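You operate a simulated robot arm through the tools that you are given. There is no shell and no other tool.

The job below is to be done with a simulated two-armed robot. You get a single attempt, and the scene is never put back.

JOB
Pick up the green brush from the middle of the steel counter with one hand, pass it to the other hand and put it on the top of the bucket bench.
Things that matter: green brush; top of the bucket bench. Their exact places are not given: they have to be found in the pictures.

It is judged by the outcome, as a careful person would: the job done as asked, and still so three seconds after it is handed in. It fails if anything else is knocked over, pushed out of place, dropped, spilled or broken.

ROBOT AND FRAMES
Two 7-joint arms with two-finger parallel grippers on one trunk, on a base that moves. Base frame: it is fixed to the floor where the robot stands at the start and does not move with it; the origin is under the middle of the robot, x ahead of it, y to its left, z up. Units: m, rad, N and s.
The left shoulder is at the start at [0.062, 0.197, 1.104], the right one opposite. With the tool pointing down near the work surface each hand reaches from about 0.3 to 0.72 m from the robot's upright axis, wherever it stands, measured 20 degrees to its own side. Places, roughly: green brush (5x5x11 cm) [2.1, -1.5, 1]; top of the bucket bench [-0.1, -3.2, 0.4]. Payload 1.57 kg a hand.
Tool frame (each hand has its own): the origin (TCP) lies between the finger pads and is the grasp point; the fingertips stand 0.03 m ahead of it; z points along the fingers, y is the line along which they close. Largest opening 0.11 m; finger width 0.024, thickness 0.012; the body of the gripper, 0.048 by 0.112 m, starts 0.078 m behind the TCP.
Orientation is that of the tool frame in the base frame, as a unit quaternion [w, x, y, z]. With the fingers straight down and closing along the base's y, the tool's x points along the base's -x, its y along +y and its z along -z.

CONTROLS
- The arms move only by the tool arm_command. It takes "left_series", "right_series" or both (then of equal length, played together; a hand with none holds still); each is text: rows parted by semicolons, each of 7 numbers parted by spaces: the shift along the base's x, y, z in units of 50 mm (1.0 is 50 mm), then the turn, a rotation vector about the base's x, y, z in units of 4 degrees (1.0 is 4 degrees), then the opening, from 0 (shut) to 1 (fully open). In form: tx ty tz ax ay az grip; .... A call has 1 to 20 rows; each row shifts and turns the commanded pose from where the row before left it. A call with a number of a shift or a turn outside -1 to 1 is refused whole. A row lasts 0.2 s, in which the tool goes at most 0.05 m and 0.15 rad; a call with a longer step from one row to the next is refused whole, and so is a gripper value outside its range. A pose out of reach is approached as far as the arm can. The call stops where the force on the tool passes 40 N (or 10 N more than at its start, if that is more) or the arm is blocked; 0.2 s more then pass. The fingers move at their own pace (about 0.072 m/s each) and stop on an object; they squeeze with about 21 N. The grip force told is the motor's: it shows also when the fingers shut on nothing. Time passes only in rows, and 0.2 s behind the last, so rows that do not move let the fingers close. It gives the time, the measured TCP pose, the force on the tool (base axes), the opening and the grip force at its end, in the units of the frame above (readings bear some noise), with the torque about the TCP (base axes, N m) and any sound that the robot's microphone picked up, and new pictures: "pictures" is both (left out), scene, wrist or none (wrist: the cameras of the hands that moved).
- Cameras (640 x 400 px; columns grow to the right, rows downward): "scene" is now at [0.1107, -0.018, 1.6937]; the picture's right is [-0.20, -0.98, 0.00], its down [-0.72, 0.15, -0.68] and it looks along [0.67, -0.13, -0.73] (base axes); focal length 278 px, centre (320, 200). "left" rides on the left gripper at [0.07, -0.016, -0.141] in its tool frame; the picture's right is [0.23, 0.97, 0.00], its down [-0.85, 0.20, -0.48] and it looks along [-0.47, 0.11, 0.88] (tool axes); focal length 222 px, centre (320, 200). "right" rides on the right gripper at [0.07, 0.016, -0.141] in its tool frame; the picture's right is [-0.23, 0.97, 0.00], its down [-0.85, -0.20, -0.48] and it looks along [-0.47, -0.11, 0.88] (tool axes); focal length 222 px, centre (320, 200).
- slide_trunk(by): slides the trunk up (or, below 0, down) by that many m; the arms and the scene camera ride with it, the base frame stays. It gives what a move gives, with no picture.
- drive_base(legs): drives the robot by 1 to 6 legs, each [ahead, left, turn to the left] in m, m and rad, along the robot's own axes; the way and the turn of a leg run together, so that a leg with both is an arc; at most 1.5 m and 3.142 rad a leg. The arms and the cameras ride along, it lands a little off, and it stops where it bumps. It gives what a move gives, and a new picture of the scene camera.
- head_to(pan, tilt): turns the head with the scene camera to pan (to the left, within 1.501 rad either way) and tilt (down, from -0.506 to 1.204), counted from straight ahead of the robot. It gives what a move gives, and a new picture of the scene camera.
- measure_at(camera, pixels): for up to 12 pixels [column, row] of the newest picture of that camera ("zoom" is the newest enlarged one), the place [x, y, z] in the base frame of the surface seen there, good to about 0.003 m. No time passes.
- close_up(camera, box): a new picture of the part [left, top, right, bottom] of that camera's present view, enlarged. No time passes.
- close_job(): hands the job in; it is judged then, once.

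Leave the grippers open and the arms clear of the work at the hand-in unless told otherwise.

The tools are called after "Emit:" as name(argument=value, ...) on one line, values as JSON. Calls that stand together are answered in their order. arm_command: Moves the arms, as the interface text tells. Its arguments: {"type":"object","properties":{"left_series":{"type":"string"},"right_series":{"type":"string"},"pictures":{"type":"string","enum":["both","scene","wrist","none"]}},"required":[]} The other tools are called the same way: slide_trunk (by) moves the trunk up or down; drive_base (legs) drives the base; head_to (pan, tilt) turns the head that bears the scene camera; measure_at (camera, pixels) gives the place of the surface under pixels of a picture; close_up (camera, box) takes an enlarged picture of a part of a camera's view; close_job () hands the job in.

At the start:

```text
clock: 0.0
left_position: [0.4839, 0.1781, 1.1333]
left_tool_rot: [-0.001, 0.0, 1.0, 0.0]
left_ft_force: [0.6, -0.4, -0.9]
left_torque: [-0.02, -0.02, 0.01]
left_gripper_width: 0.1101
left_gripper_force: 0.0
right_position: [0.4004, -0.2063, 1.1588]
right_tool_rot: [-0.001, 0.001, 1.0, -0.001]
right_ft_force: [-0.4, -0.9, -0.3]
right_torque: [0.0, 0.03, -0.01]
right_gripper_width: 0.11
right_gripper_force: 0.0
trunk travel left (down, up): [-0.7, 0.29]
robot x, y, heading: [-0.0004, -0.0045, -0.001]
head pan, tilt (commanded): [-0.199, 0.822]
```

scene: 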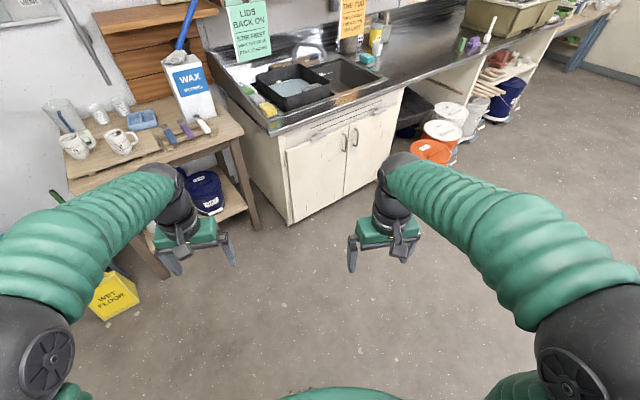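
right: 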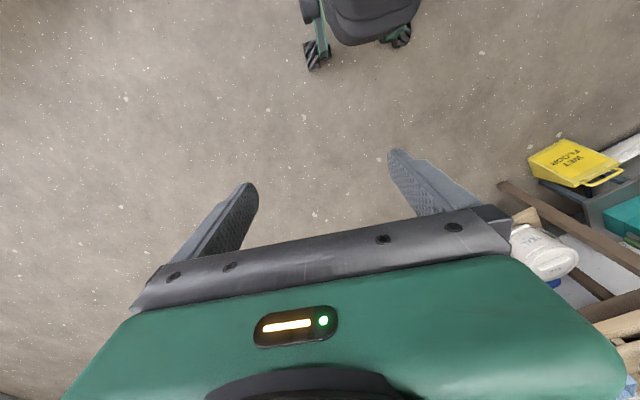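
left: 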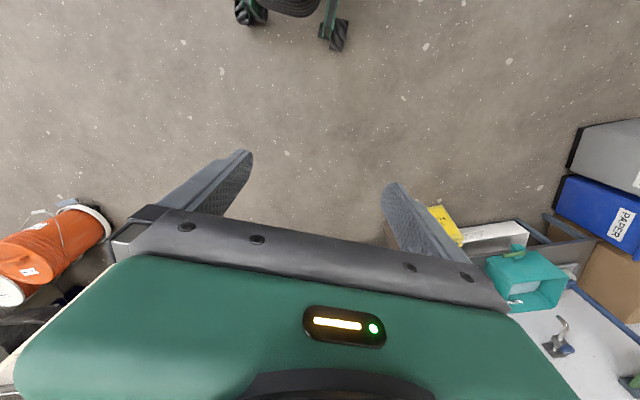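

I see the steel counter running from the sink to the right, with small objects near (460-490, 30-45). I'll take an enlarged view there and turn the head towards it.

Emit:
close_up(camera="scene", box=[340, 0, 640, 188])

Emit:
measure_at(camera="scene", pixels=[[473, 46], [461, 43], [487, 38], [400, 100], [340, 65], [366, 57], [450, 65], [510, 60]])

```text
2.13 times, centred on (490, 94) of scene
```

zoom: 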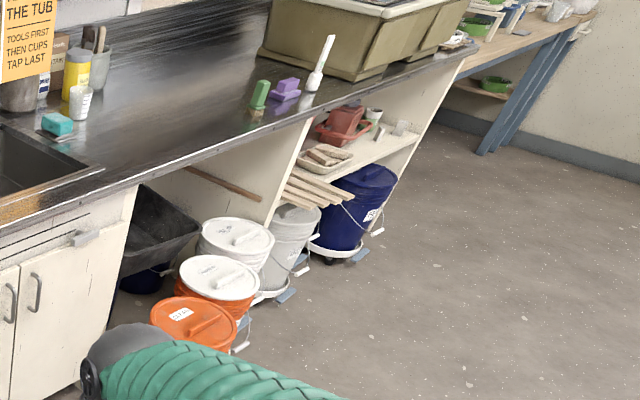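

```text
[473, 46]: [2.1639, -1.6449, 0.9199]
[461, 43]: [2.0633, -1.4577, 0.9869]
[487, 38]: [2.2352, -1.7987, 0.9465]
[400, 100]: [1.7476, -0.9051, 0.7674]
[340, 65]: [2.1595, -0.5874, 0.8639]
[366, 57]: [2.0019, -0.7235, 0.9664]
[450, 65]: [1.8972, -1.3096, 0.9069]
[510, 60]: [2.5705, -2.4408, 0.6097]
```

The green upright object at zoom (260, 95) looks like the brush, near (2.06, -1.46). Now I'll turn the head to the right to see the rest of the room, including the bench.

Emit:
head_to(pan=-0.62, tilt=0.45)

Emit:
close_up(camera="scene", box=[220, 100, 420, 225])

Emit:
head_to(pan=-1.5, tilt=0.5)

```text
clock: 0.9
left_position: [0.4835, 0.1784, 1.135]
left_tool_rot: [0.0, 0.0, 1.0, 0.0]
left_ft_force: [1.2, 0.2, -0.4]
left_torque: [0.0, 0.01, 0.03]
left_gripper_width: 0.11
left_gripper_force: 0.0
right_position: [0.4001, -0.2044, 1.1592]
right_tool_rot: [0.0, 0.0, 1.0, -0.001]
right_ft_force: [0.1, -0.5, -0.9]
right_torque: [-0.01, 0.0, 0.01]
right_gripper_width: 0.1101
right_gripper_force: 0.0
trunk travel left (down, up): [-0.7, 0.29]
robot x, y, heading: [-0.0011, 0.0001, -0.002]
head pan, tilt (commanded): [-0.62, 0.45]
```

scene: 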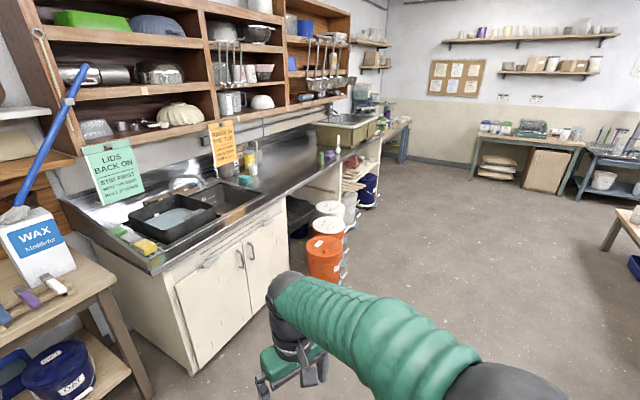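

```text
3.20 times, centred on (320, 162) of scene
```

zoom: 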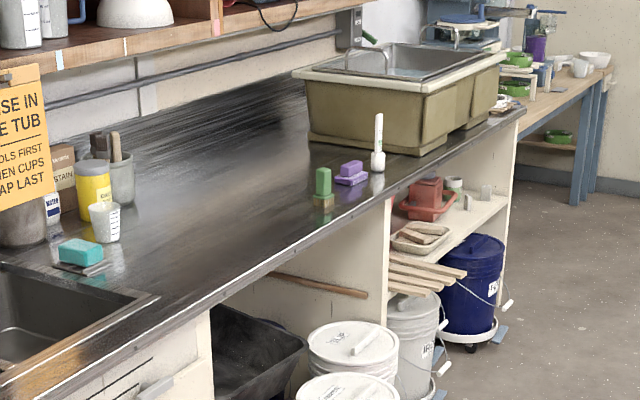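

```text
clock: 2.1
left_position: [0.4836, 0.179, 1.1334]
left_tool_rot: [0.0, 0.0, 1.0, 0.001]
left_ft_force: [-0.3, 0.1, 0.2]
left_torque: [0.02, 0.0, -0.01]
left_gripper_width: 0.11
left_gripper_force: 0.0
right_position: [0.3994, -0.2041, 1.1595]
right_tool_rot: [-0.001, 0.0, 1.0, -0.001]
right_ft_force: [-0.5, -0.3, 0.2]
right_torque: [0.01, 0.02, 0.03]
right_gripper_width: 0.1098
right_gripper_force: 0.2
trunk travel left (down, up): [-0.7, 0.29]
robot x, y, heading: [-0.001, -0.0002, -0.0]
head pan, tilt (commanded): [-1.499, 0.499]
```

scene: 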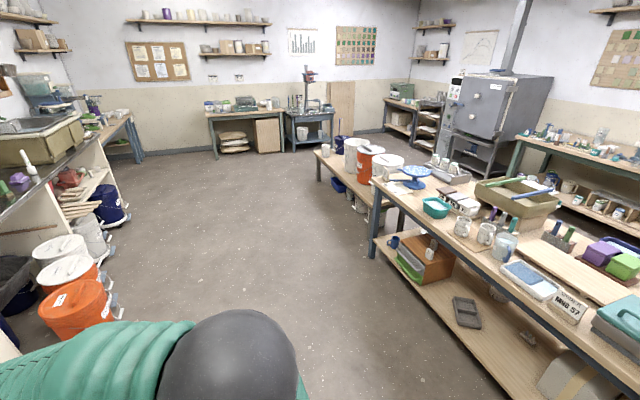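

The brush (green handle, tan bristles) stands upright on the counter's front half, near a purple sponge-like thing and a white brush. The bucket bench seems to be the low bench with buckets at (345, 160). I'll enlarge it and measure.

Emit:
close_up(camera="scene", box=[280, 110, 440, 210])

Emit:
measure_at(camera="scene", pixels=[[326, 160], [322, 153], [335, 165], [345, 178], [338, 185], [355, 185], [350, 192], [320, 160], [370, 165], [352, 150]])

```text
4.00 times, centred on (360, 160) of scene
```

zoom: 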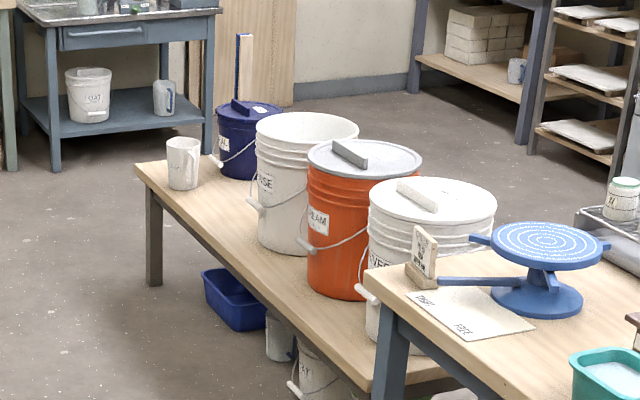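

```text
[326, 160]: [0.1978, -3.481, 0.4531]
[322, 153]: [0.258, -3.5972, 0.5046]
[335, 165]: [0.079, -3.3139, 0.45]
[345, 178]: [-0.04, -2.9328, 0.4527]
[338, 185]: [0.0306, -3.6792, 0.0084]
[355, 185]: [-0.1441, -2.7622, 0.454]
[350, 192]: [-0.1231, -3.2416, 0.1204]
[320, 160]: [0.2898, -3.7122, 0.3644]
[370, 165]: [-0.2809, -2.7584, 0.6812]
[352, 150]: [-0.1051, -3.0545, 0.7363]
```

The bench top is near z = 0.45 with buckets on its rear side and a free strip along the front edge. Now I turn back to the counter to measure the brush, the counter edge and the buckets on the floor.

Emit:
head_to(pan=-0.62, tilt=0.6)

Emit:
close_up(camera="scene", box=[200, 50, 440, 200])

```text
clock: 3.3
left_position: [0.4836, 0.1787, 1.1337]
left_tool_rot: [0.0, 0.0, 1.0, 0.0]
left_ft_force: [0.4, -0.6, -0.1]
left_torque: [-0.01, 0.03, 0.02]
left_gripper_width: 0.1102
left_gripper_force: 0.1
right_position: [0.4004, -0.2057, 1.1592]
right_tool_rot: [-0.001, 0.0, 1.0, -0.002]
right_ft_force: [0.3, 0.4, -0.3]
right_torque: [0.0, 0.0, 0.01]
right_gripper_width: 0.11
right_gripper_force: 0.0
trunk travel left (down, up): [-0.7, 0.29]
robot x, y, heading: [0.0005, 0.0025, -0.0]
head pan, tilt (commanded): [-0.62, 0.6]
```

scene: 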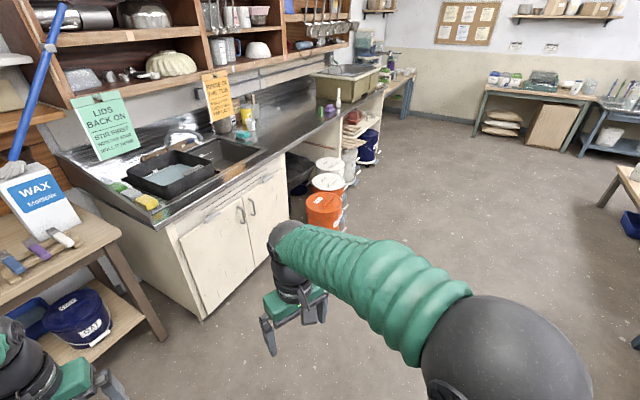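

```text
2.67 times, centred on (320, 125) of scene
```

zoom: 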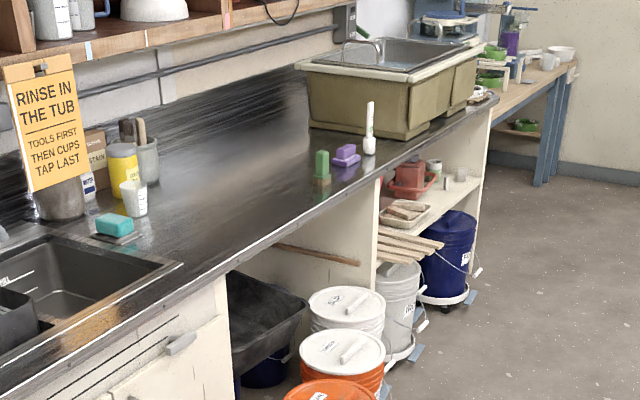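

Emit:
measure_at(camera="zoom", pixels=[[321, 160], [320, 183], [319, 189], [346, 155], [369, 145], [183, 290], [300, 218], [400, 157], [490, 102], [340, 345], [388, 368], [472, 296]])

Emit:
measure_at(camera="scene", pixels=[[325, 210], [342, 222], [354, 190], [380, 158], [205, 318], [285, 235], [320, 225], [332, 182], [345, 205]])

```text
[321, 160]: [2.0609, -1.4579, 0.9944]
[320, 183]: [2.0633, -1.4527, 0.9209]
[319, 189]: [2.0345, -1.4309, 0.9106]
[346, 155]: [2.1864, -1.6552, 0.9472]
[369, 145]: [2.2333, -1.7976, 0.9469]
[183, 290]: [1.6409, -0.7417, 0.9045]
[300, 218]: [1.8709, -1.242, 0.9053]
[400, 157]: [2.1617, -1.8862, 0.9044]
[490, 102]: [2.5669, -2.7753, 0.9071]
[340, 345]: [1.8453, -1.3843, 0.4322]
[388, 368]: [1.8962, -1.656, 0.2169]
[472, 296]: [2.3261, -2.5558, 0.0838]
```

```text
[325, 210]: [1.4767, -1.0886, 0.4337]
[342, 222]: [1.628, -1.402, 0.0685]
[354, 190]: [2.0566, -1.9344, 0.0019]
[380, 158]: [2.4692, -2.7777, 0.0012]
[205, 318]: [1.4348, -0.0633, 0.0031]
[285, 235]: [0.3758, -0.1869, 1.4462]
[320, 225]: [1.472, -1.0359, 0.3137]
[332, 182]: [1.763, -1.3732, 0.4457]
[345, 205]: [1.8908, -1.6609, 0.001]
```

Counter front edge runs along (0.41, -0.91); the brush is about 8 cm behind the edge. Buckets on dollies stand in front of the counter, so I want my own base's footprint: the wheels are seen at the top of the wrist pictures, (318,60)/(398,35) in the right one.

Emit:
measure_at(camera="right", pixels=[[315, 65], [400, 40], [345, 35], [307, 10], [375, 45], [322, 45]])

Emit:
measure_at(camera="left", pixels=[[337, 45], [245, 20], [330, 15], [290, 10]])

Emit:
head_to(pan=0.0, tilt=1.2)

```text
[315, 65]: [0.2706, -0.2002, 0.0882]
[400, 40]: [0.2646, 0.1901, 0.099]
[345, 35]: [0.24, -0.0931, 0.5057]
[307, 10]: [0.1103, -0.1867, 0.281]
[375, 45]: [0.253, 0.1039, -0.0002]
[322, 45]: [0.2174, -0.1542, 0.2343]
```

```text
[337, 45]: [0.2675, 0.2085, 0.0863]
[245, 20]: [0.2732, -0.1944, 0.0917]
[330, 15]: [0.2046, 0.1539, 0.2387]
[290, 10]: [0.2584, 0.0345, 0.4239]
```

```text
clock: 4.3
left_position: [0.484, 0.1776, 1.1339]
left_tool_rot: [0.0, 0.0, 1.0, 0.0]
left_ft_force: [0.2, 0.8, -0.1]
left_torque: [0.01, 0.02, 0.01]
left_gripper_width: 0.1103
left_gripper_force: 0.1
right_position: [0.3991, -0.2049, 1.159]
right_tool_rot: [0.0, 0.0, 1.0, -0.001]
right_ft_force: [-0.6, -0.4, 0.0]
right_torque: [0.02, -0.03, 0.01]
right_gripper_width: 0.11
right_gripper_force: 0.1
trunk travel left (down, up): [-0.7, 0.29]
robot x, y, heading: [0.0009, 0.0008, 0.002]
head pan, tilt (commanded): [0.0, 1.201]
```

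scene: 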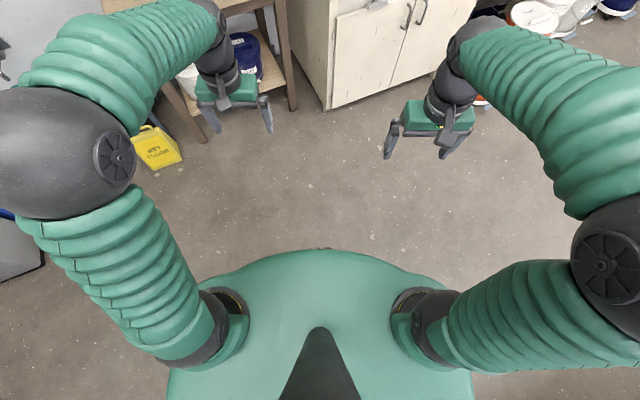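

The base reaches about 0.3 m ahead and 0.22 m to each side. I measure my elbows in this picture for width, then look to the right again to measure the tables and the bench for a safe route.

Emit:
measure_at(camera="scene", pixels=[[612, 180], [620, 260], [30, 150], [80, 60], [560, 200], [440, 270], [320, 255]])

Emit:
head_to(pan=-1.5, tilt=0.6)

```text
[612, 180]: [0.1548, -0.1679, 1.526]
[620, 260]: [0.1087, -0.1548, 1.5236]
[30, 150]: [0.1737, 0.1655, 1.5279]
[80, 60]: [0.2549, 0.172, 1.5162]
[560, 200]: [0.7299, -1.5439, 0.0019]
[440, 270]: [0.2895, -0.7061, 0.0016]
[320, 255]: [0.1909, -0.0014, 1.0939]
```

```text
clock: 5.9
left_position: [0.483, 0.1789, 1.1338]
left_tool_rot: [-0.001, 0.001, 1.0, 0.0]
left_ft_force: [-1.2, 0.0, 0.2]
left_torque: [-0.01, -0.03, -0.01]
left_gripper_width: 0.11
left_gripper_force: 0.0
right_position: [0.3994, -0.205, 1.1588]
right_tool_rot: [0.0, -0.001, 1.0, -0.001]
right_ft_force: [1.1, -0.5, 0.5]
right_torque: [0.04, 0.03, 0.03]
right_gripper_width: 0.1099
right_gripper_force: 0.1
trunk travel left (down, up): [-0.7, 0.29]
robot x, y, heading: [0.0008, 0.0031, -0.0]
head pan, tilt (commanded): [-1.499, 0.6]
```

scene: 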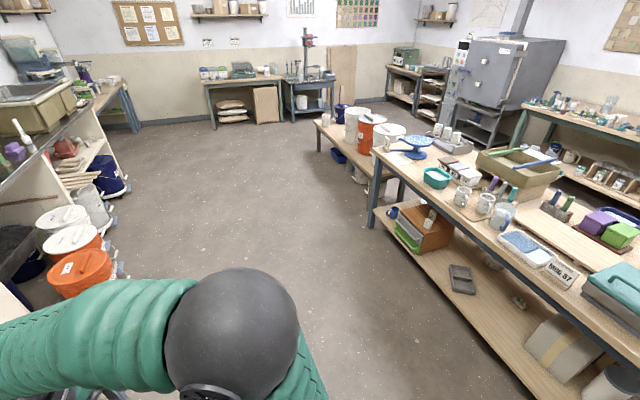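

The arms stay inside roughly the base's width (elbows up). I measure the long work table's front leg (370, 226), its edge, and points of the bench and bucket fronts.

Emit:
measure_at(camera="scene", pixels=[[371, 226], [376, 150], [480, 240], [560, 300], [440, 290], [318, 148], [318, 120], [345, 143], [372, 168], [100, 280], [120, 277], [85, 235]])

Emit:
close_up(camera="scene", box=[280, 80, 440, 180])

Emit:
close_up(camera="scene", box=[0, 180, 160, 280])

```text
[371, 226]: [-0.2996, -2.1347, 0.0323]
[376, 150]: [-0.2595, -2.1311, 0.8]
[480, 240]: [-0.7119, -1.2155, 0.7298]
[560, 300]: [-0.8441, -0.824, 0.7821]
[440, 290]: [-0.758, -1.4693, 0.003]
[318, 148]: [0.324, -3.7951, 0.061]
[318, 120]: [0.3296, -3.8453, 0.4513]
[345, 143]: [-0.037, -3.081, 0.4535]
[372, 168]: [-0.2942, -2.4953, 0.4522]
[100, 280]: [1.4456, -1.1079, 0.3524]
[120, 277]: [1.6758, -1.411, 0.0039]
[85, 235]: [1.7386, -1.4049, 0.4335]
```

```text
4.00 times, centred on (360, 130) of scene
```

zoom: 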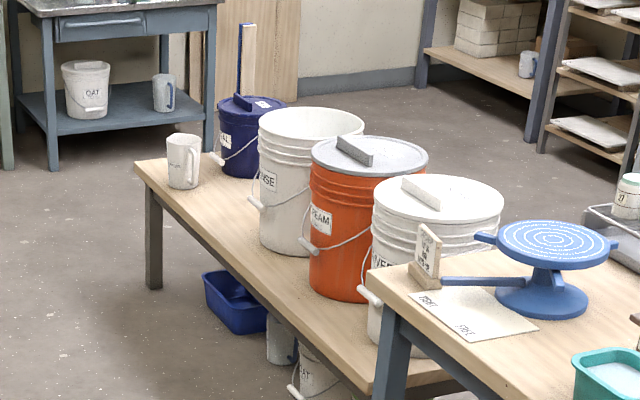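

```text
4.00 times, centred on (80, 230) of scene
```

zoom: 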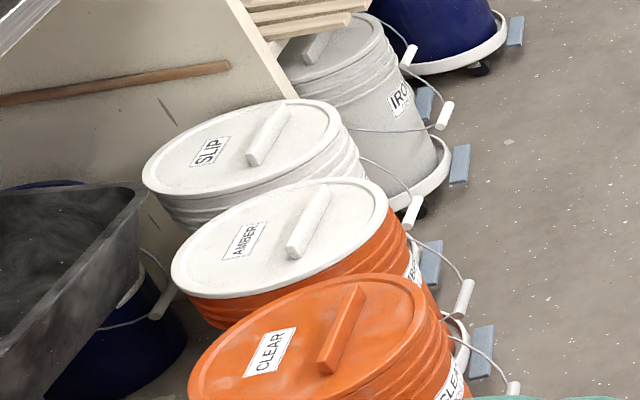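

The buckets stand on dollies with blue feet sticking out. I measure those feet and handle ends in this enlarged picture for clearance.

Emit:
measure_at(camera="zoom", pixels=[[460, 165], [425, 105], [515, 30], [432, 265], [483, 350], [446, 115], [413, 213], [465, 298], [410, 52], [470, 160]])

```text
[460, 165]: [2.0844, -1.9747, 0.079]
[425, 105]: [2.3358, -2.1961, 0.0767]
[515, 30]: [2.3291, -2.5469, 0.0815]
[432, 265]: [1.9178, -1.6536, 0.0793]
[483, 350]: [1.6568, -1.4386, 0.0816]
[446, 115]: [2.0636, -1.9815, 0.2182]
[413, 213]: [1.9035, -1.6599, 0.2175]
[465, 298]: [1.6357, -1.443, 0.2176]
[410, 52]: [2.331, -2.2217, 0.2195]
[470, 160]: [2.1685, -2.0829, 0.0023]
```

The counter-side obstacles stay within about 0.3 m before the edge. I'll drive first to about (1.1, -1.95) in open floor, turned 0.43 rad left so that I face the counter squarely, and look again.

Emit:
drive_base(legs=[[0.7, -1.3, 0], [0.35, -0.65, 0], [0, 0, 0.4274]])

Emit:
head_to(pan=0.2, tilt=0.75)

```text
clock: 17.9
left_position: [1.431, -1.5227, 1.134]
left_tool_rot: [0.0, -0.227, 0.974, 0.0]
left_ft_force: [0.2, 0.0, 1.3]
left_torque: [0.04, -0.02, -0.01]
left_gripper_width: 0.1103
left_gripper_force: 0.1
right_position: [1.5263, -1.9049, 1.159]
right_tool_rot: [0.0, -0.227, 0.974, 0.0]
right_ft_force: [1.2, -0.1, -0.6]
right_torque: [-0.05, 0.06, 0.01]
right_gripper_width: 0.1097
right_gripper_force: 0.0
trunk travel left (down, up): [-0.7, 0.29]
robot x, y, heading: [1.0754, -1.8935, 0.457]
head pan, tilt (commanded): [-1.499, 0.6]
```

scene: 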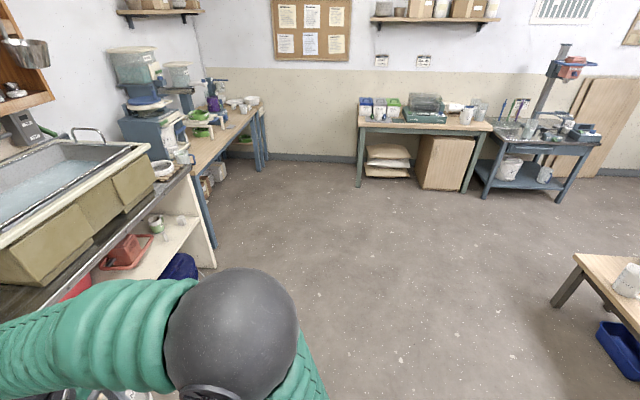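

```text
clock: 19.6
left_position: [1.43, -1.5226, 1.1352]
left_tool_rot: [0.001, -0.227, 0.974, 0.0]
left_ft_force: [-1.0, -0.1, 0.6]
left_torque: [-0.01, -0.02, -0.01]
left_gripper_width: 0.1101
left_gripper_force: 0.0
right_position: [1.5239, -1.9024, 1.1596]
right_tool_rot: [0.0, -0.227, 0.974, -0.001]
right_ft_force: [-0.2, 0.0, 0.5]
right_torque: [-0.04, -0.01, 0.02]
right_gripper_width: 0.1104
right_gripper_force: 0.0
trunk travel left (down, up): [-0.7, 0.29]
robot x, y, heading: [1.0765, -1.8933, 0.455]
head pan, tilt (commanded): [0.201, 0.75]
```

scene: 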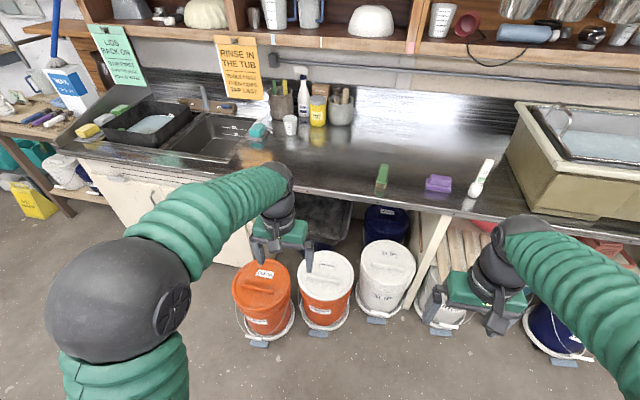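

I'm now facing the counter; the brush shows at (382, 176). I enlarge it and measure it and the neighbouring things.

Emit:
close_up(camera="scene", box=[340, 140, 500, 240])

Emit:
measure_at(camera="scene", pixels=[[382, 166], [382, 172], [381, 180], [380, 187], [378, 176], [387, 176], [438, 183], [475, 190], [488, 163], [400, 205], [300, 187], [520, 225]])

```text
4.00 times, centred on (420, 190) of scene
```

zoom: 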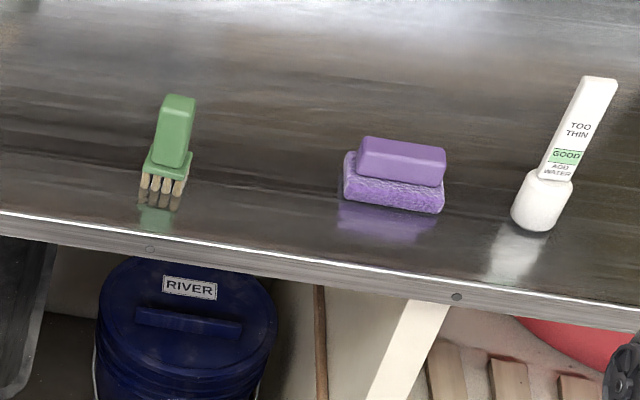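

```text
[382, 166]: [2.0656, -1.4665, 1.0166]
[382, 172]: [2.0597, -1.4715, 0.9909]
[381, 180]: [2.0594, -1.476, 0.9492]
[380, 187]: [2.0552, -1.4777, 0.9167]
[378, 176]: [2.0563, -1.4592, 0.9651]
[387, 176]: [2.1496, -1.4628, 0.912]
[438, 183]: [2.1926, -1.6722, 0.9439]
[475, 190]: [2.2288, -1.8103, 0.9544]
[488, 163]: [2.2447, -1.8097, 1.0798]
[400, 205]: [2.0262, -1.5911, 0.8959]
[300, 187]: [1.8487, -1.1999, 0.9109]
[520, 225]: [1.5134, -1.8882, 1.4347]
```

The brush stands at about (2.07, -1.47): green handle z 0.95–1.017, flange and bristles below. I'll drive closer: about 0.42 m ahead and 0.22 m right, squaring up to the counter, so that the brush is slightly to my left for the left hand.

Emit:
drive_base(legs=[[0, -0.218, -0.028], [0.37, 0, 0]])

Emit:
head_to(pan=0.25, tilt=0.85)

```text
clock: 23.3
left_position: [1.8658, -1.5713, 1.1342]
left_tool_rot: [0.0, -0.22, 0.976, 0.0]
left_ft_force: [1.1, 0.4, -0.2]
left_torque: [0.01, 0.01, -0.01]
left_gripper_width: 0.11
left_gripper_force: 0.2
right_position: [1.9549, -1.9531, 1.1606]
right_tool_rot: [0.001, -0.22, 0.976, 0.001]
right_ft_force: [0.5, -0.5, 0.0]
right_torque: [0.05, -0.02, -0.05]
right_gripper_width: 0.11
right_gripper_force: 0.1
trunk travel left (down, up): [-0.7, 0.29]
robot x, y, heading: [1.5079, -1.9366, 0.441]
head pan, tilt (commanded): [0.201, 0.75]
```

scene: 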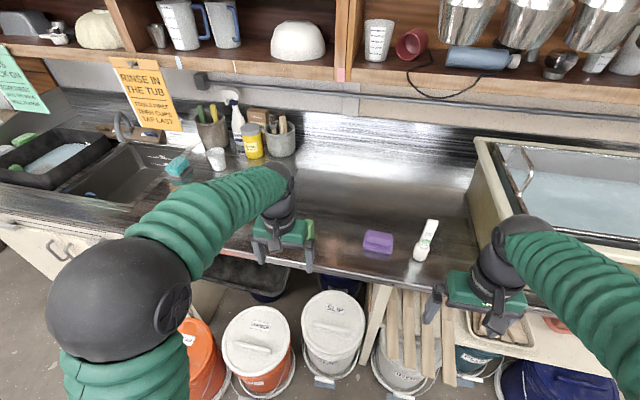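

```text
clock: 24.0
left_position: [1.8669, -1.5692, 1.1344]
left_tool_rot: [0.001, -0.219, 0.976, 0.0]
left_ft_force: [0.0, 0.0, 0.0]
left_torque: [0.0, 0.0, 0.03]
left_gripper_width: 0.1098
left_gripper_force: 0.1
right_position: [1.9572, -1.9516, 1.1584]
right_tool_rot: [0.001, -0.219, 0.976, -0.001]
right_ft_force: [-0.4, 0.8, 0.2]
right_torque: [0.0, 0.0, 0.01]
right_gripper_width: 0.1098
right_gripper_force: 0.1
trunk travel left (down, up): [-0.7, 0.29]
robot x, y, heading: [1.5107, -1.9345, 0.444]
head pan, tilt (commanded): [0.25, 0.85]
```

scene: 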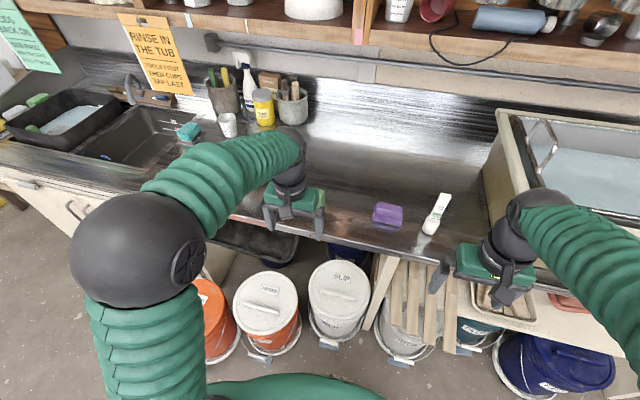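

The left hand hides the brush in the scene picture, so I look through the left wrist camera.

Emit:
close_up(camera="left", box=[0, 0, 640, 400])

Emit:
close_up(camera="right", box=[0, 0, 640, 400])

```text
1.00 times, centred on (320, 200) of left (not enlarged: the box is as wide or as high as the picture)
```

zoom: 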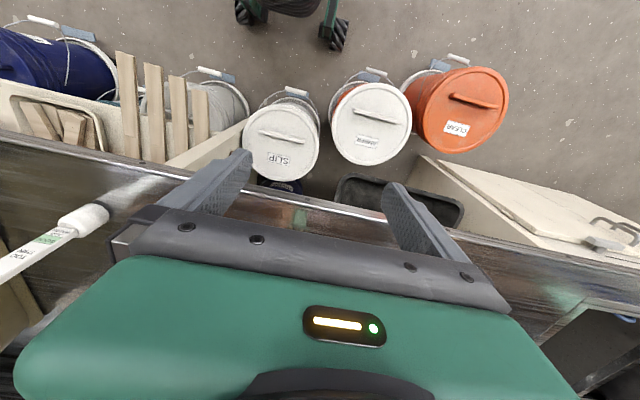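

```text
1.00 times, centred on (320, 200) of right (not enlarged: the box is as wide or as high as the picture)
```

zoom: 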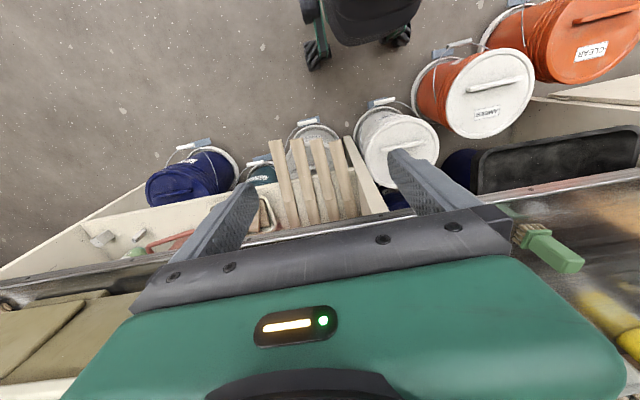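

The right wrist camera sees the brush at (548, 248). I enlarge that to learn its orientation.

Emit:
close_up(camera="right", box=[490, 200, 640, 294])

```text
4.26 times, centred on (565, 247) of right
```

zoom: 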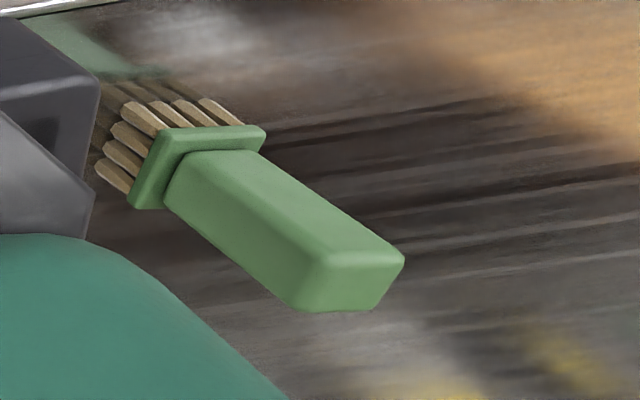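

Very clear here. I measure the handle's top-face corners and the flange corners.

Emit:
measure_at(camera="zoom", pixels=[[298, 305], [368, 303], [398, 260], [328, 258], [350, 282], [255, 158], [195, 160], [172, 200], [138, 200], [258, 133], [168, 136], [285, 230]])

```text
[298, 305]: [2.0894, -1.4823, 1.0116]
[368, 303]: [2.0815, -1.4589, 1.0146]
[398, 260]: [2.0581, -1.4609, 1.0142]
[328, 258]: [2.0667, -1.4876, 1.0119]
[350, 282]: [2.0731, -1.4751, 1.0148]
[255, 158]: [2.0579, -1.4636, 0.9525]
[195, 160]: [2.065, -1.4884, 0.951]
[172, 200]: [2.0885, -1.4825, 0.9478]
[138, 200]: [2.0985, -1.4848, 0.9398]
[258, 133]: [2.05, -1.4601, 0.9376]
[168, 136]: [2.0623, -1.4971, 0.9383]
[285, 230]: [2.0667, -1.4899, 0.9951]
```

The handle is about 2.9 cm square, centred near (2.074, -1.472), top at 1.015, its faces turned about 18.5° from the base x. Plan: the left hand grips the handle low and nearly horizontally (pointing along that direction, closing sideways), so the right hand can later take the handle's top from above. First I turn the left hand in place: small yaw of -7°, then pitch up, easing slightly forward, well above the counter.

Emit:
arm_command(left_series="0 0 0 0 0 -0.8625 1; 0 0 0 0 0 -0.8625 1; 0.083 0.06 0 0.333 -0.995 0 1; 0.083 0.06 0 0.333 -0.995 0 1; 0.083 0.06 0 0.333 -0.995 0 1; 0.083 0.06 0 0.333 -0.995 0 1; 0.083 0.06 0 0.333 -0.995 0 1; 0.083 0.06 0 0.333 -0.995 0 1; 0.083 0.06 0 0.333 -0.995 0 1; 0.083 0.06 0 0.333 -0.995 0 1; 0.083 0.06 0 0.333 -0.995 0 1; 0.083 0.06 0 0.333 -0.995 0 1; 0.083 0.06 0 0.333 -0.995 0 1; 0.083 0.06 0 0.333 -0.995 0 1; 0.083 0.06 0 0.333 -0.995 0 1; 0.083 0.06 0 0.333 -0.995 0 1; 0.083 0.06 0 0.333 -0.995 0 1; 0.083 0.06 0 0.333 -0.995 0 1; 0.083 0.06 0 0.333 -0.995 0 1; 0.083 0.06 0 0.333 -0.995 0 1", pictures="both")

```text
clock: 28.2
left_position: [1.9416, -1.5154, 1.133]
left_tool_rot: [0.605, -0.127, 0.78, 0.098]
left_ft_force: [-0.3, 0.0, -0.3]
left_torque: [-0.02, 0.01, -0.02]
left_gripper_width: 0.11
left_gripper_force: 0.0
left hand out of reach, approached as far as the arm can: row 13
right_position: [1.9564, -1.9514, 1.1595]
right_tool_rot: [0.0, -0.22, 0.976, 0.0]
right_ft_force: [0.2, -0.2, -0.7]
right_torque: [0.0, 0.02, -0.03]
right_gripper_width: 0.11
right_gripper_force: 0.0
trunk travel left (down, up): [-0.7, 0.29]
robot x, y, heading: [1.5096, -1.9351, 0.446]
head pan, tilt (commanded): [0.25, 0.85]
```

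scene: 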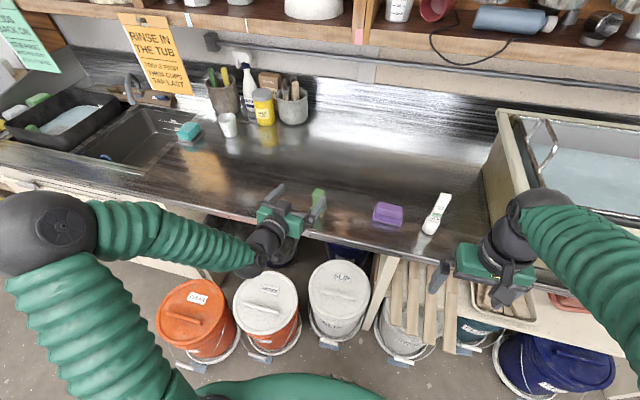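
left: 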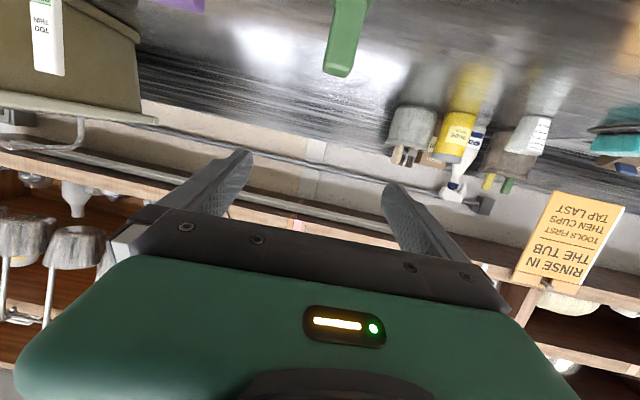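

The left tool now points 14° below horizontal along the brush's face direction, and the brush is in view in its camera at (345, 40). Next I lower it to grip height (z ≈ 0.965) with the remaining pitch, still about 14 cm short of the brush.

Emit:
arm_command(left_series="0 0 -0.84 0.167 -0.497 0 1; 0 0 -0.84 0.167 -0.497 0 1; 0 0 -0.84 0.167 -0.497 0 1; 0 0 -0.84 0.167 -0.497 0 1; 0 0 0 0 0 0 1", pictures="both")

Emit:
close_up(camera="scene", box=[220, 160, 380, 260])

```text
clock: 29.4
left_position: [1.9412, -1.5149, 0.9675]
left_tool_rot: [0.661, -0.12, 0.733, 0.108]
left_ft_force: [0.1, 0.1, -0.6]
left_torque: [0.02, 0.0, 0.04]
left_gripper_width: 0.11
left_gripper_force: 0.1
right_position: [1.9556, -1.9516, 1.1602]
right_tool_rot: [0.001, -0.22, 0.975, -0.001]
right_ft_force: [-0.1, -0.5, -0.1]
right_torque: [0.04, -0.01, -0.03]
right_gripper_width: 0.11
right_gripper_force: 0.1
trunk travel left (down, up): [-0.7, 0.29]
robot x, y, heading: [1.5089, -1.9349, 0.438]
head pan, tilt (commanded): [0.25, 0.85]
```

scene: 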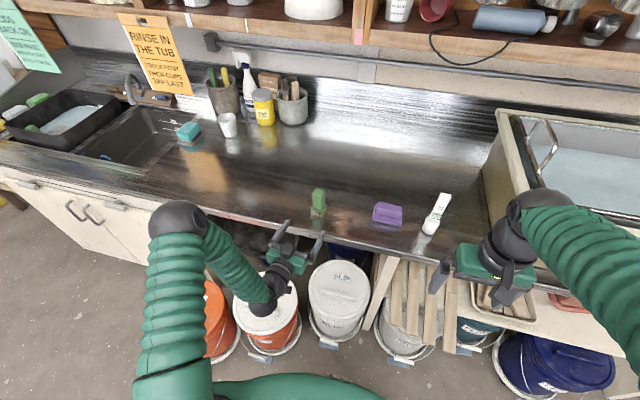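
left: 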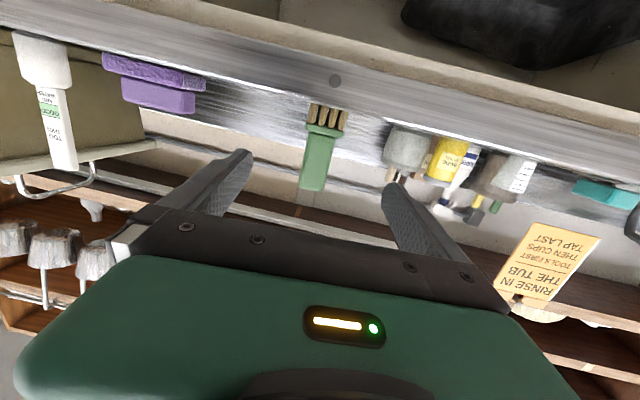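

```text
4.00 times, centred on (300, 210) of scene
```

zoom: 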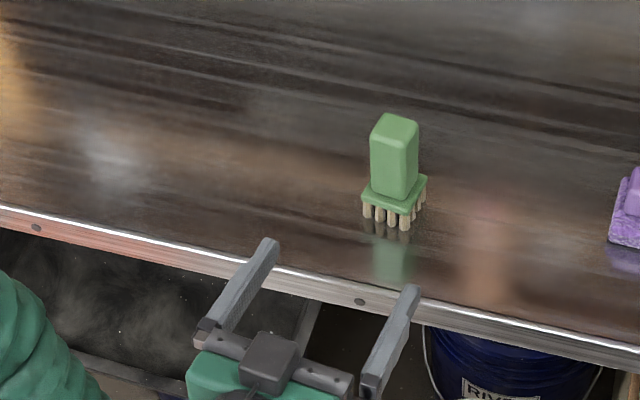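

The fingers are lined up on the brush (it sits midway between the fingers in the wrist picture). Before going in I check where the left elbow and forearm are relative to the counter edge, and re-measure the brush.

Emit:
measure_at(camera="scene", pixels=[[178, 218], [160, 210], [200, 212], [235, 262], [258, 285], [290, 262], [195, 205]])

Emit:
measure_at(camera="zoom", pixels=[[388, 118], [414, 126], [402, 140], [376, 134], [394, 129], [385, 175], [408, 175], [420, 183], [369, 195], [400, 208], [410, 180]])

```text
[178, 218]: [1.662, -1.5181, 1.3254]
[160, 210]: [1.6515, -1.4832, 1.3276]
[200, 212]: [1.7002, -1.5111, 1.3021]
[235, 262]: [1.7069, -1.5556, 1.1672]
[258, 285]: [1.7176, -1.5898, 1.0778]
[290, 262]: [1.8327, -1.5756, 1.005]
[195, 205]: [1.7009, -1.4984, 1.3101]
```

```text
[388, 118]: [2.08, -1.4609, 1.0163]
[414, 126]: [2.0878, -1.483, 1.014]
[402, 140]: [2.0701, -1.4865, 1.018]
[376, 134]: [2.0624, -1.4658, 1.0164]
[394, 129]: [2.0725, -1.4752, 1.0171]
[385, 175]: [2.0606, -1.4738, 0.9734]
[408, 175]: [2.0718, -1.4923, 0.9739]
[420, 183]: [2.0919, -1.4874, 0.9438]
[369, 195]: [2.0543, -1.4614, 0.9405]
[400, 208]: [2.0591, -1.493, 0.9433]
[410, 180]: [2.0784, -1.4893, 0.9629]
```

The elbow is at z ≈ 1.3, clear of the counter. The brush centre is 0.14 m straight ahead of the fingers, so I move in 0.137 m along the tool direction with the fingers open.

Emit:
arm_command(left_series="0.522 0.166 0 0 0 0 1; 0.522 0.166 0 0 0 0 1; 0.522 0.166 0 0 0 0 1; 0.522 0.166 0 0 0 0 1; 0.522 0.166 0 0 0 0 1; 0 0 0 0 0 0 1", pictures="both")

Emit:
close_up(camera="scene", box=[240, 150, 400, 250])

```text
clock: 30.8
left_position: [2.0733, -1.474, 0.9675]
left_tool_rot: [0.661, -0.12, 0.733, 0.108]
left_ft_force: [0.4, 0.7, -0.1]
left_torque: [-0.02, 0.01, 0.0]
left_gripper_width: 0.1101
left_gripper_force: 0.0
right_position: [1.955, -1.952, 1.1598]
right_tool_rot: [0.002, -0.22, 0.976, -0.001]
right_ft_force: [-0.6, 0.0, -0.4]
right_torque: [-0.01, -0.05, -0.01]
right_gripper_width: 0.11
right_gripper_force: 0.3
trunk travel left (down, up): [-0.7, 0.29]
robot x, y, heading: [1.5073, -1.937, 0.445]
head pan, tilt (commanded): [0.25, 0.85]
```

scene: 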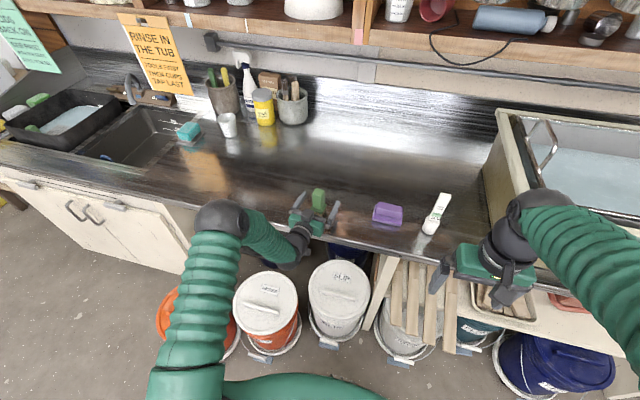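
left: 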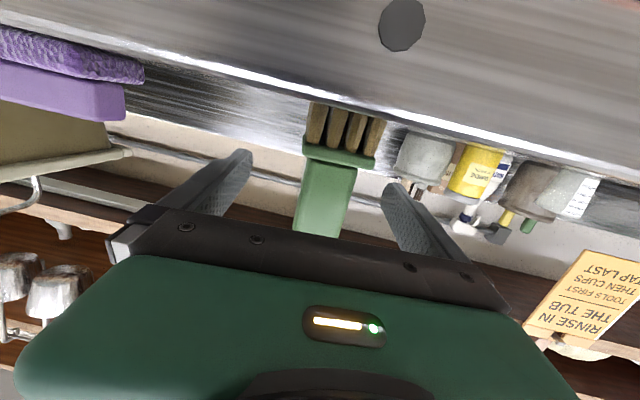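

```text
4.00 times, centred on (320, 200) of scene
```

zoom: 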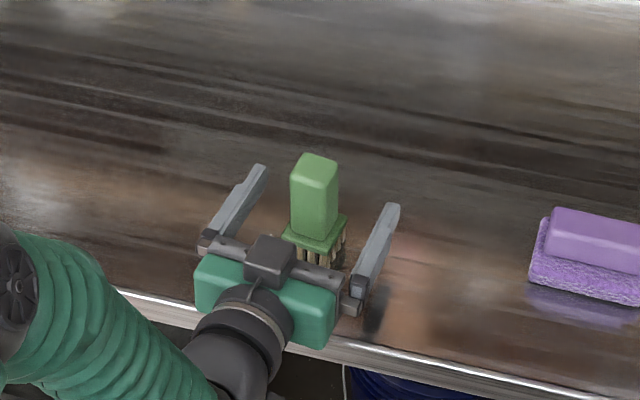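

The handle is between the fingers, symmetric. I close the left gripper and wait for it to squeeze.

Emit:
arm_command(left_series="0 0 0 0 0 0 0.5; 0 0 0 0 0 0 0.3; 0 0 0 0 0 0 0; 0 0 0 0 0 0 0; 0 0 0 0 0 0 0; 0 0 0 0 0 0 0", pictures="wrist")

Emit:
close_up(camera="scene", box=[240, 150, 400, 250])

```text
clock: 32.2
left_position: [2.0713, -1.4733, 0.9672]
left_tool_rot: [0.661, -0.12, 0.733, 0.108]
left_ft_force: [-0.2, -0.1, 1.4]
left_torque: [0.02, -0.02, -0.03]
left_gripper_width: 0.0336
left_gripper_force: 21.0
right_position: [1.9568, -1.9515, 1.1598]
right_tool_rot: [0.001, -0.22, 0.975, 0.0]
right_ft_force: [0.5, 0.3, -0.4]
right_torque: [-0.02, 0.02, -0.02]
right_gripper_width: 0.1099
right_gripper_force: 0.0
trunk travel left (down, up): [-0.7, 0.29]
robot x, y, heading: [1.5098, -1.9396, 0.444]
head pan, tilt (commanded): [0.25, 0.85]
```

left: 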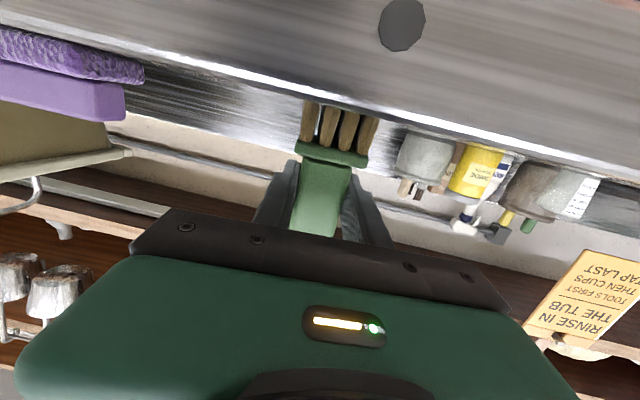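

```text
4.00 times, centred on (320, 200) of scene
```

zoom: 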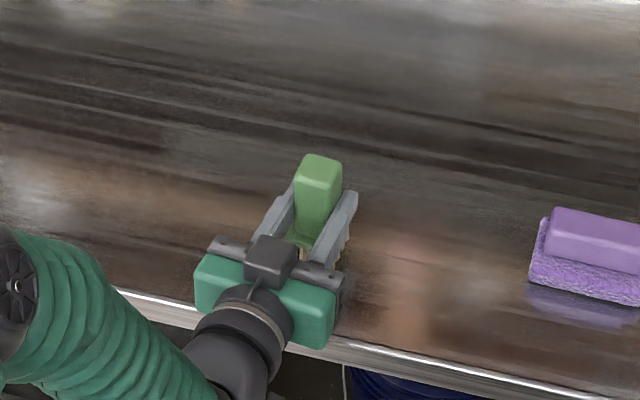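

Gripped: opening 0.034 m with 21 N. Now I lift straight up about 12 cm.

Emit:
arm_command(left_series="0 0 0.3 0 0 0 0; 0 0 0.4 0 0 0 0; 0 0 0.5 0 0 0 0; 0 0 0.6 0 0 0 0; 0 0 0.6 0 0 0 0; 0 0 0 0 0 0 0", pictures="both")

```text
clock: 33.6
left_position: [2.0753, -1.4746, 1.086]
left_tool_rot: [0.661, -0.118, 0.734, 0.106]
left_ft_force: [0.6, -0.1, -0.4]
left_torque: [-0.01, -0.01, 0.02]
left_gripper_width: 0.0337
left_gripper_force: 21.3
right_position: [1.9563, -1.9526, 1.1595]
right_tool_rot: [0.0, -0.22, 0.976, -0.001]
right_ft_force: [-0.2, 0.5, 0.6]
right_torque: [0.0, 0.0, 0.04]
right_gripper_width: 0.1099
right_gripper_force: 0.0
trunk travel left (down, up): [-0.7, 0.29]
robot x, y, heading: [1.5079, -1.9401, 0.444]
head pan, tilt (commanded): [0.25, 0.85]
```

scene: 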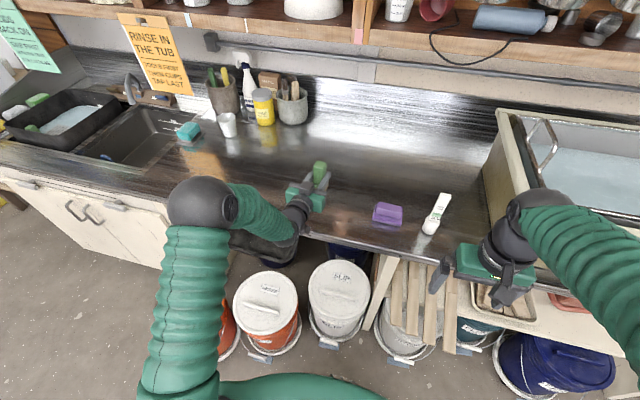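
left: 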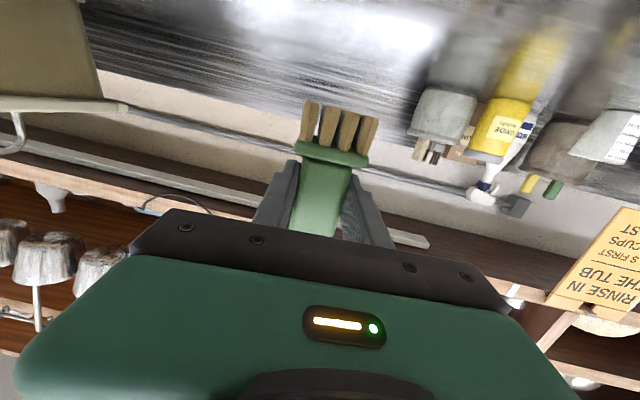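

The brush is lifted and held firmly. To have open room for the hand-over, I back the robot 0.3 m straight away from the counter.

Emit:
drive_base(legs=[[-0.3, 0, 0]])

```text
clock: 35.6
left_position: [1.8047, -1.6017, 1.0838]
left_tool_rot: [0.66, -0.12, 0.734, 0.108]
left_ft_force: [0.0, -0.2, -0.6]
left_torque: [-0.02, 0.01, 0.01]
left_gripper_width: 0.0333
left_gripper_force: 20.9
right_position: [1.686, -2.0793, 1.1583]
right_tool_rot: [0.0, -0.221, 0.975, 0.0]
right_ft_force: [-0.3, -0.3, 0.1]
right_torque: [0.01, 0.02, 0.02]
right_gripper_width: 0.11
right_gripper_force: 0.1
trunk travel left (down, up): [-0.7, 0.29]
robot x, y, heading: [1.2376, -2.0673, 0.445]
head pan, tilt (commanded): [0.25, 0.85]
```

scene: 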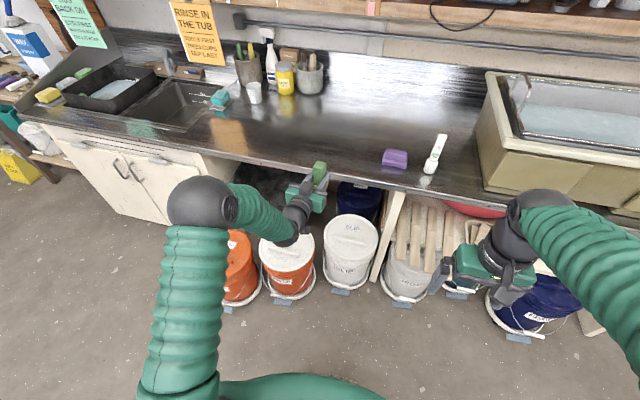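

The left hand holds the brush at (0.71 ahead, 0.18 left). I bring it in to about (0.53 ahead, 0.03 left, z 1.10), turning it 38° inward so that it points ahead and right, leaving room for the right hand from above.

Emit:
arm_command(left_series="-0.203 -0.42 0.032 0 0 -0.95 0; -0.203 -0.42 0.032 0 0 -0.95 0; -0.203 -0.42 0.032 0 0 -0.95 0; -0.203 -0.42 0.032 0 0 -0.95 0; -0.203 -0.42 0.032 0 0 -0.95 0; -0.203 -0.42 0.032 0 0 -0.95 0; -0.203 -0.42 0.032 0 0 -0.95 0; -0.203 -0.42 0.032 0 0 -0.95 0; -0.203 -0.42 0.032 0 0 -0.95 0; -0.203 -0.42 0.032 0 0 -0.95 0; 0 0 0 0 0 0 0", pictures="both")

```text
clock: 38.0
left_position: [1.6979, -1.813, 1.1035]
left_tool_rot: [0.66, 0.126, 0.732, -0.114]
left_ft_force: [-0.1, 0.7, -0.4]
left_torque: [-0.01, 0.0, -0.02]
left_gripper_width: 0.0
left_gripper_force: 21.6
right_position: [1.6842, -2.0818, 1.1608]
right_tool_rot: [0.001, -0.221, 0.975, 0.0]
right_ft_force: [-0.3, 0.8, 0.2]
right_torque: [0.0, 0.0, -0.01]
right_gripper_width: 0.1102
right_gripper_force: 0.1
trunk travel left (down, up): [-0.7, 0.29]
robot x, y, heading: [1.2401, -2.0671, 0.445]
head pan, tilt (commanded): [0.25, 0.85]
```

scene: 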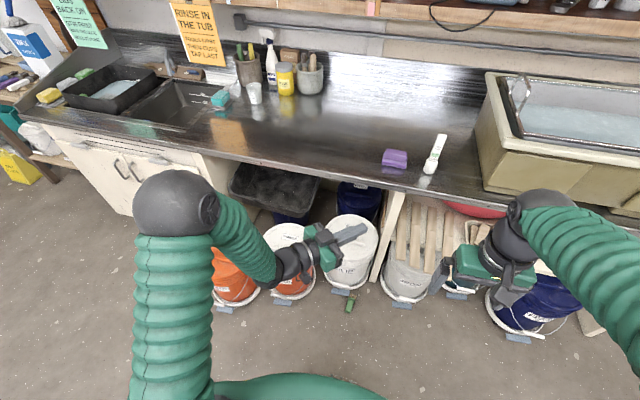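
left: 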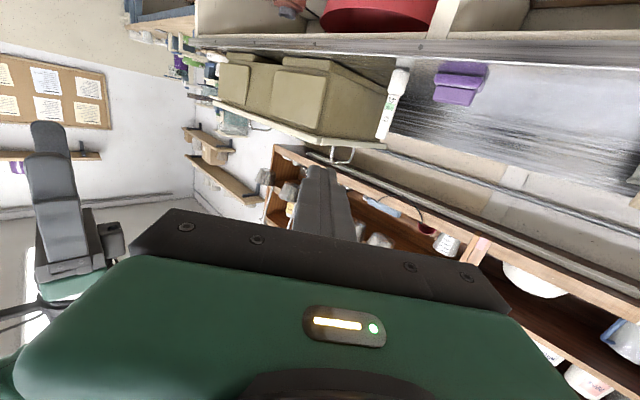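

The brush slipped out: the left opening reads 0.0, and I see a green object on the floor at (349, 304). I have to recover it. I look closely at it and measure where it lies.

Emit:
close_up(camera="scene", box=[269, 254, 429, 354])

Emit:
measure_at(camera="scene", pixels=[[349, 304], [350, 299], [347, 309], [340, 291], [360, 310]])

```text
4.00 times, centred on (349, 304) of scene
```

zoom: 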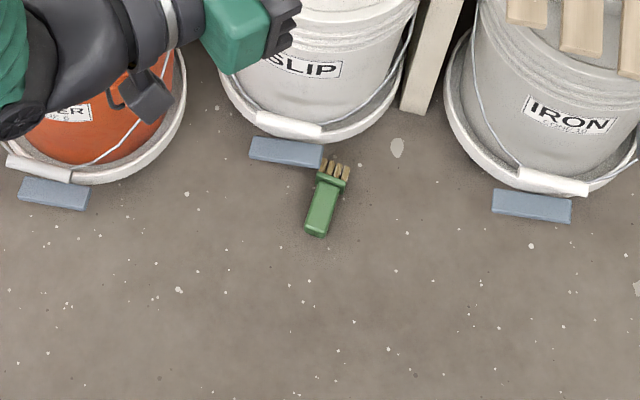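

```text
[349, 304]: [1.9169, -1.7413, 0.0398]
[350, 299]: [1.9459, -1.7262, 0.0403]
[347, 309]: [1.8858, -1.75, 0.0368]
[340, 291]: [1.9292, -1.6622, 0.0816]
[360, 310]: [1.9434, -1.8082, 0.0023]
```

The brush lies on its side at about (1.915, -1.74), handle end towards me, bristles end next to the blue foot of the SLIP dolly. I plan to reposition and take it from the floor with the right hand, then pass it to the left. First I measure plank ends and bucket fronts near where the arms will come down.

Emit:
measure_at(camera="scene", pixels=[[404, 258], [416, 262], [432, 272], [349, 225], [330, 240], [405, 235], [340, 290], [402, 303], [378, 280], [455, 295], [290, 250], [283, 300]])

Emit:
measure_at(camera="zoom", pixels=[[317, 235], [332, 187], [333, 175], [348, 180], [340, 165], [310, 225], [326, 230], [318, 180], [346, 187], [315, 158], [325, 210], [320, 165]])

```text
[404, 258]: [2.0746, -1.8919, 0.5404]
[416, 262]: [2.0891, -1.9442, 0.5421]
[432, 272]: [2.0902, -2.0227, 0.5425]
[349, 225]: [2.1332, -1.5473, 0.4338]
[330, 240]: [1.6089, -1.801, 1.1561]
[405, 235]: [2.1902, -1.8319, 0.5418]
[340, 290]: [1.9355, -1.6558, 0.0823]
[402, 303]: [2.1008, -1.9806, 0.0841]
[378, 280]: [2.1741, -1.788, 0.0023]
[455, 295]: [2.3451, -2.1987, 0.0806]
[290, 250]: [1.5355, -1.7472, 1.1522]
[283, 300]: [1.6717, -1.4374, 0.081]
```

```text
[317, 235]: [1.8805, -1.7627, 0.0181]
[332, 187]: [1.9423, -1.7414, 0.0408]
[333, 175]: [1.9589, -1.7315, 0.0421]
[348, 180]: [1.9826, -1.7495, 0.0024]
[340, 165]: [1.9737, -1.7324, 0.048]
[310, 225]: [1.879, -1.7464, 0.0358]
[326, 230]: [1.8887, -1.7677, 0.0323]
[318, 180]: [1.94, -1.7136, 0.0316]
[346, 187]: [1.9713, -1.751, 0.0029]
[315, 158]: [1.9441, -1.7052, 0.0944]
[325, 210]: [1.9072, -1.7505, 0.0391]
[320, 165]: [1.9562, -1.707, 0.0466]
```

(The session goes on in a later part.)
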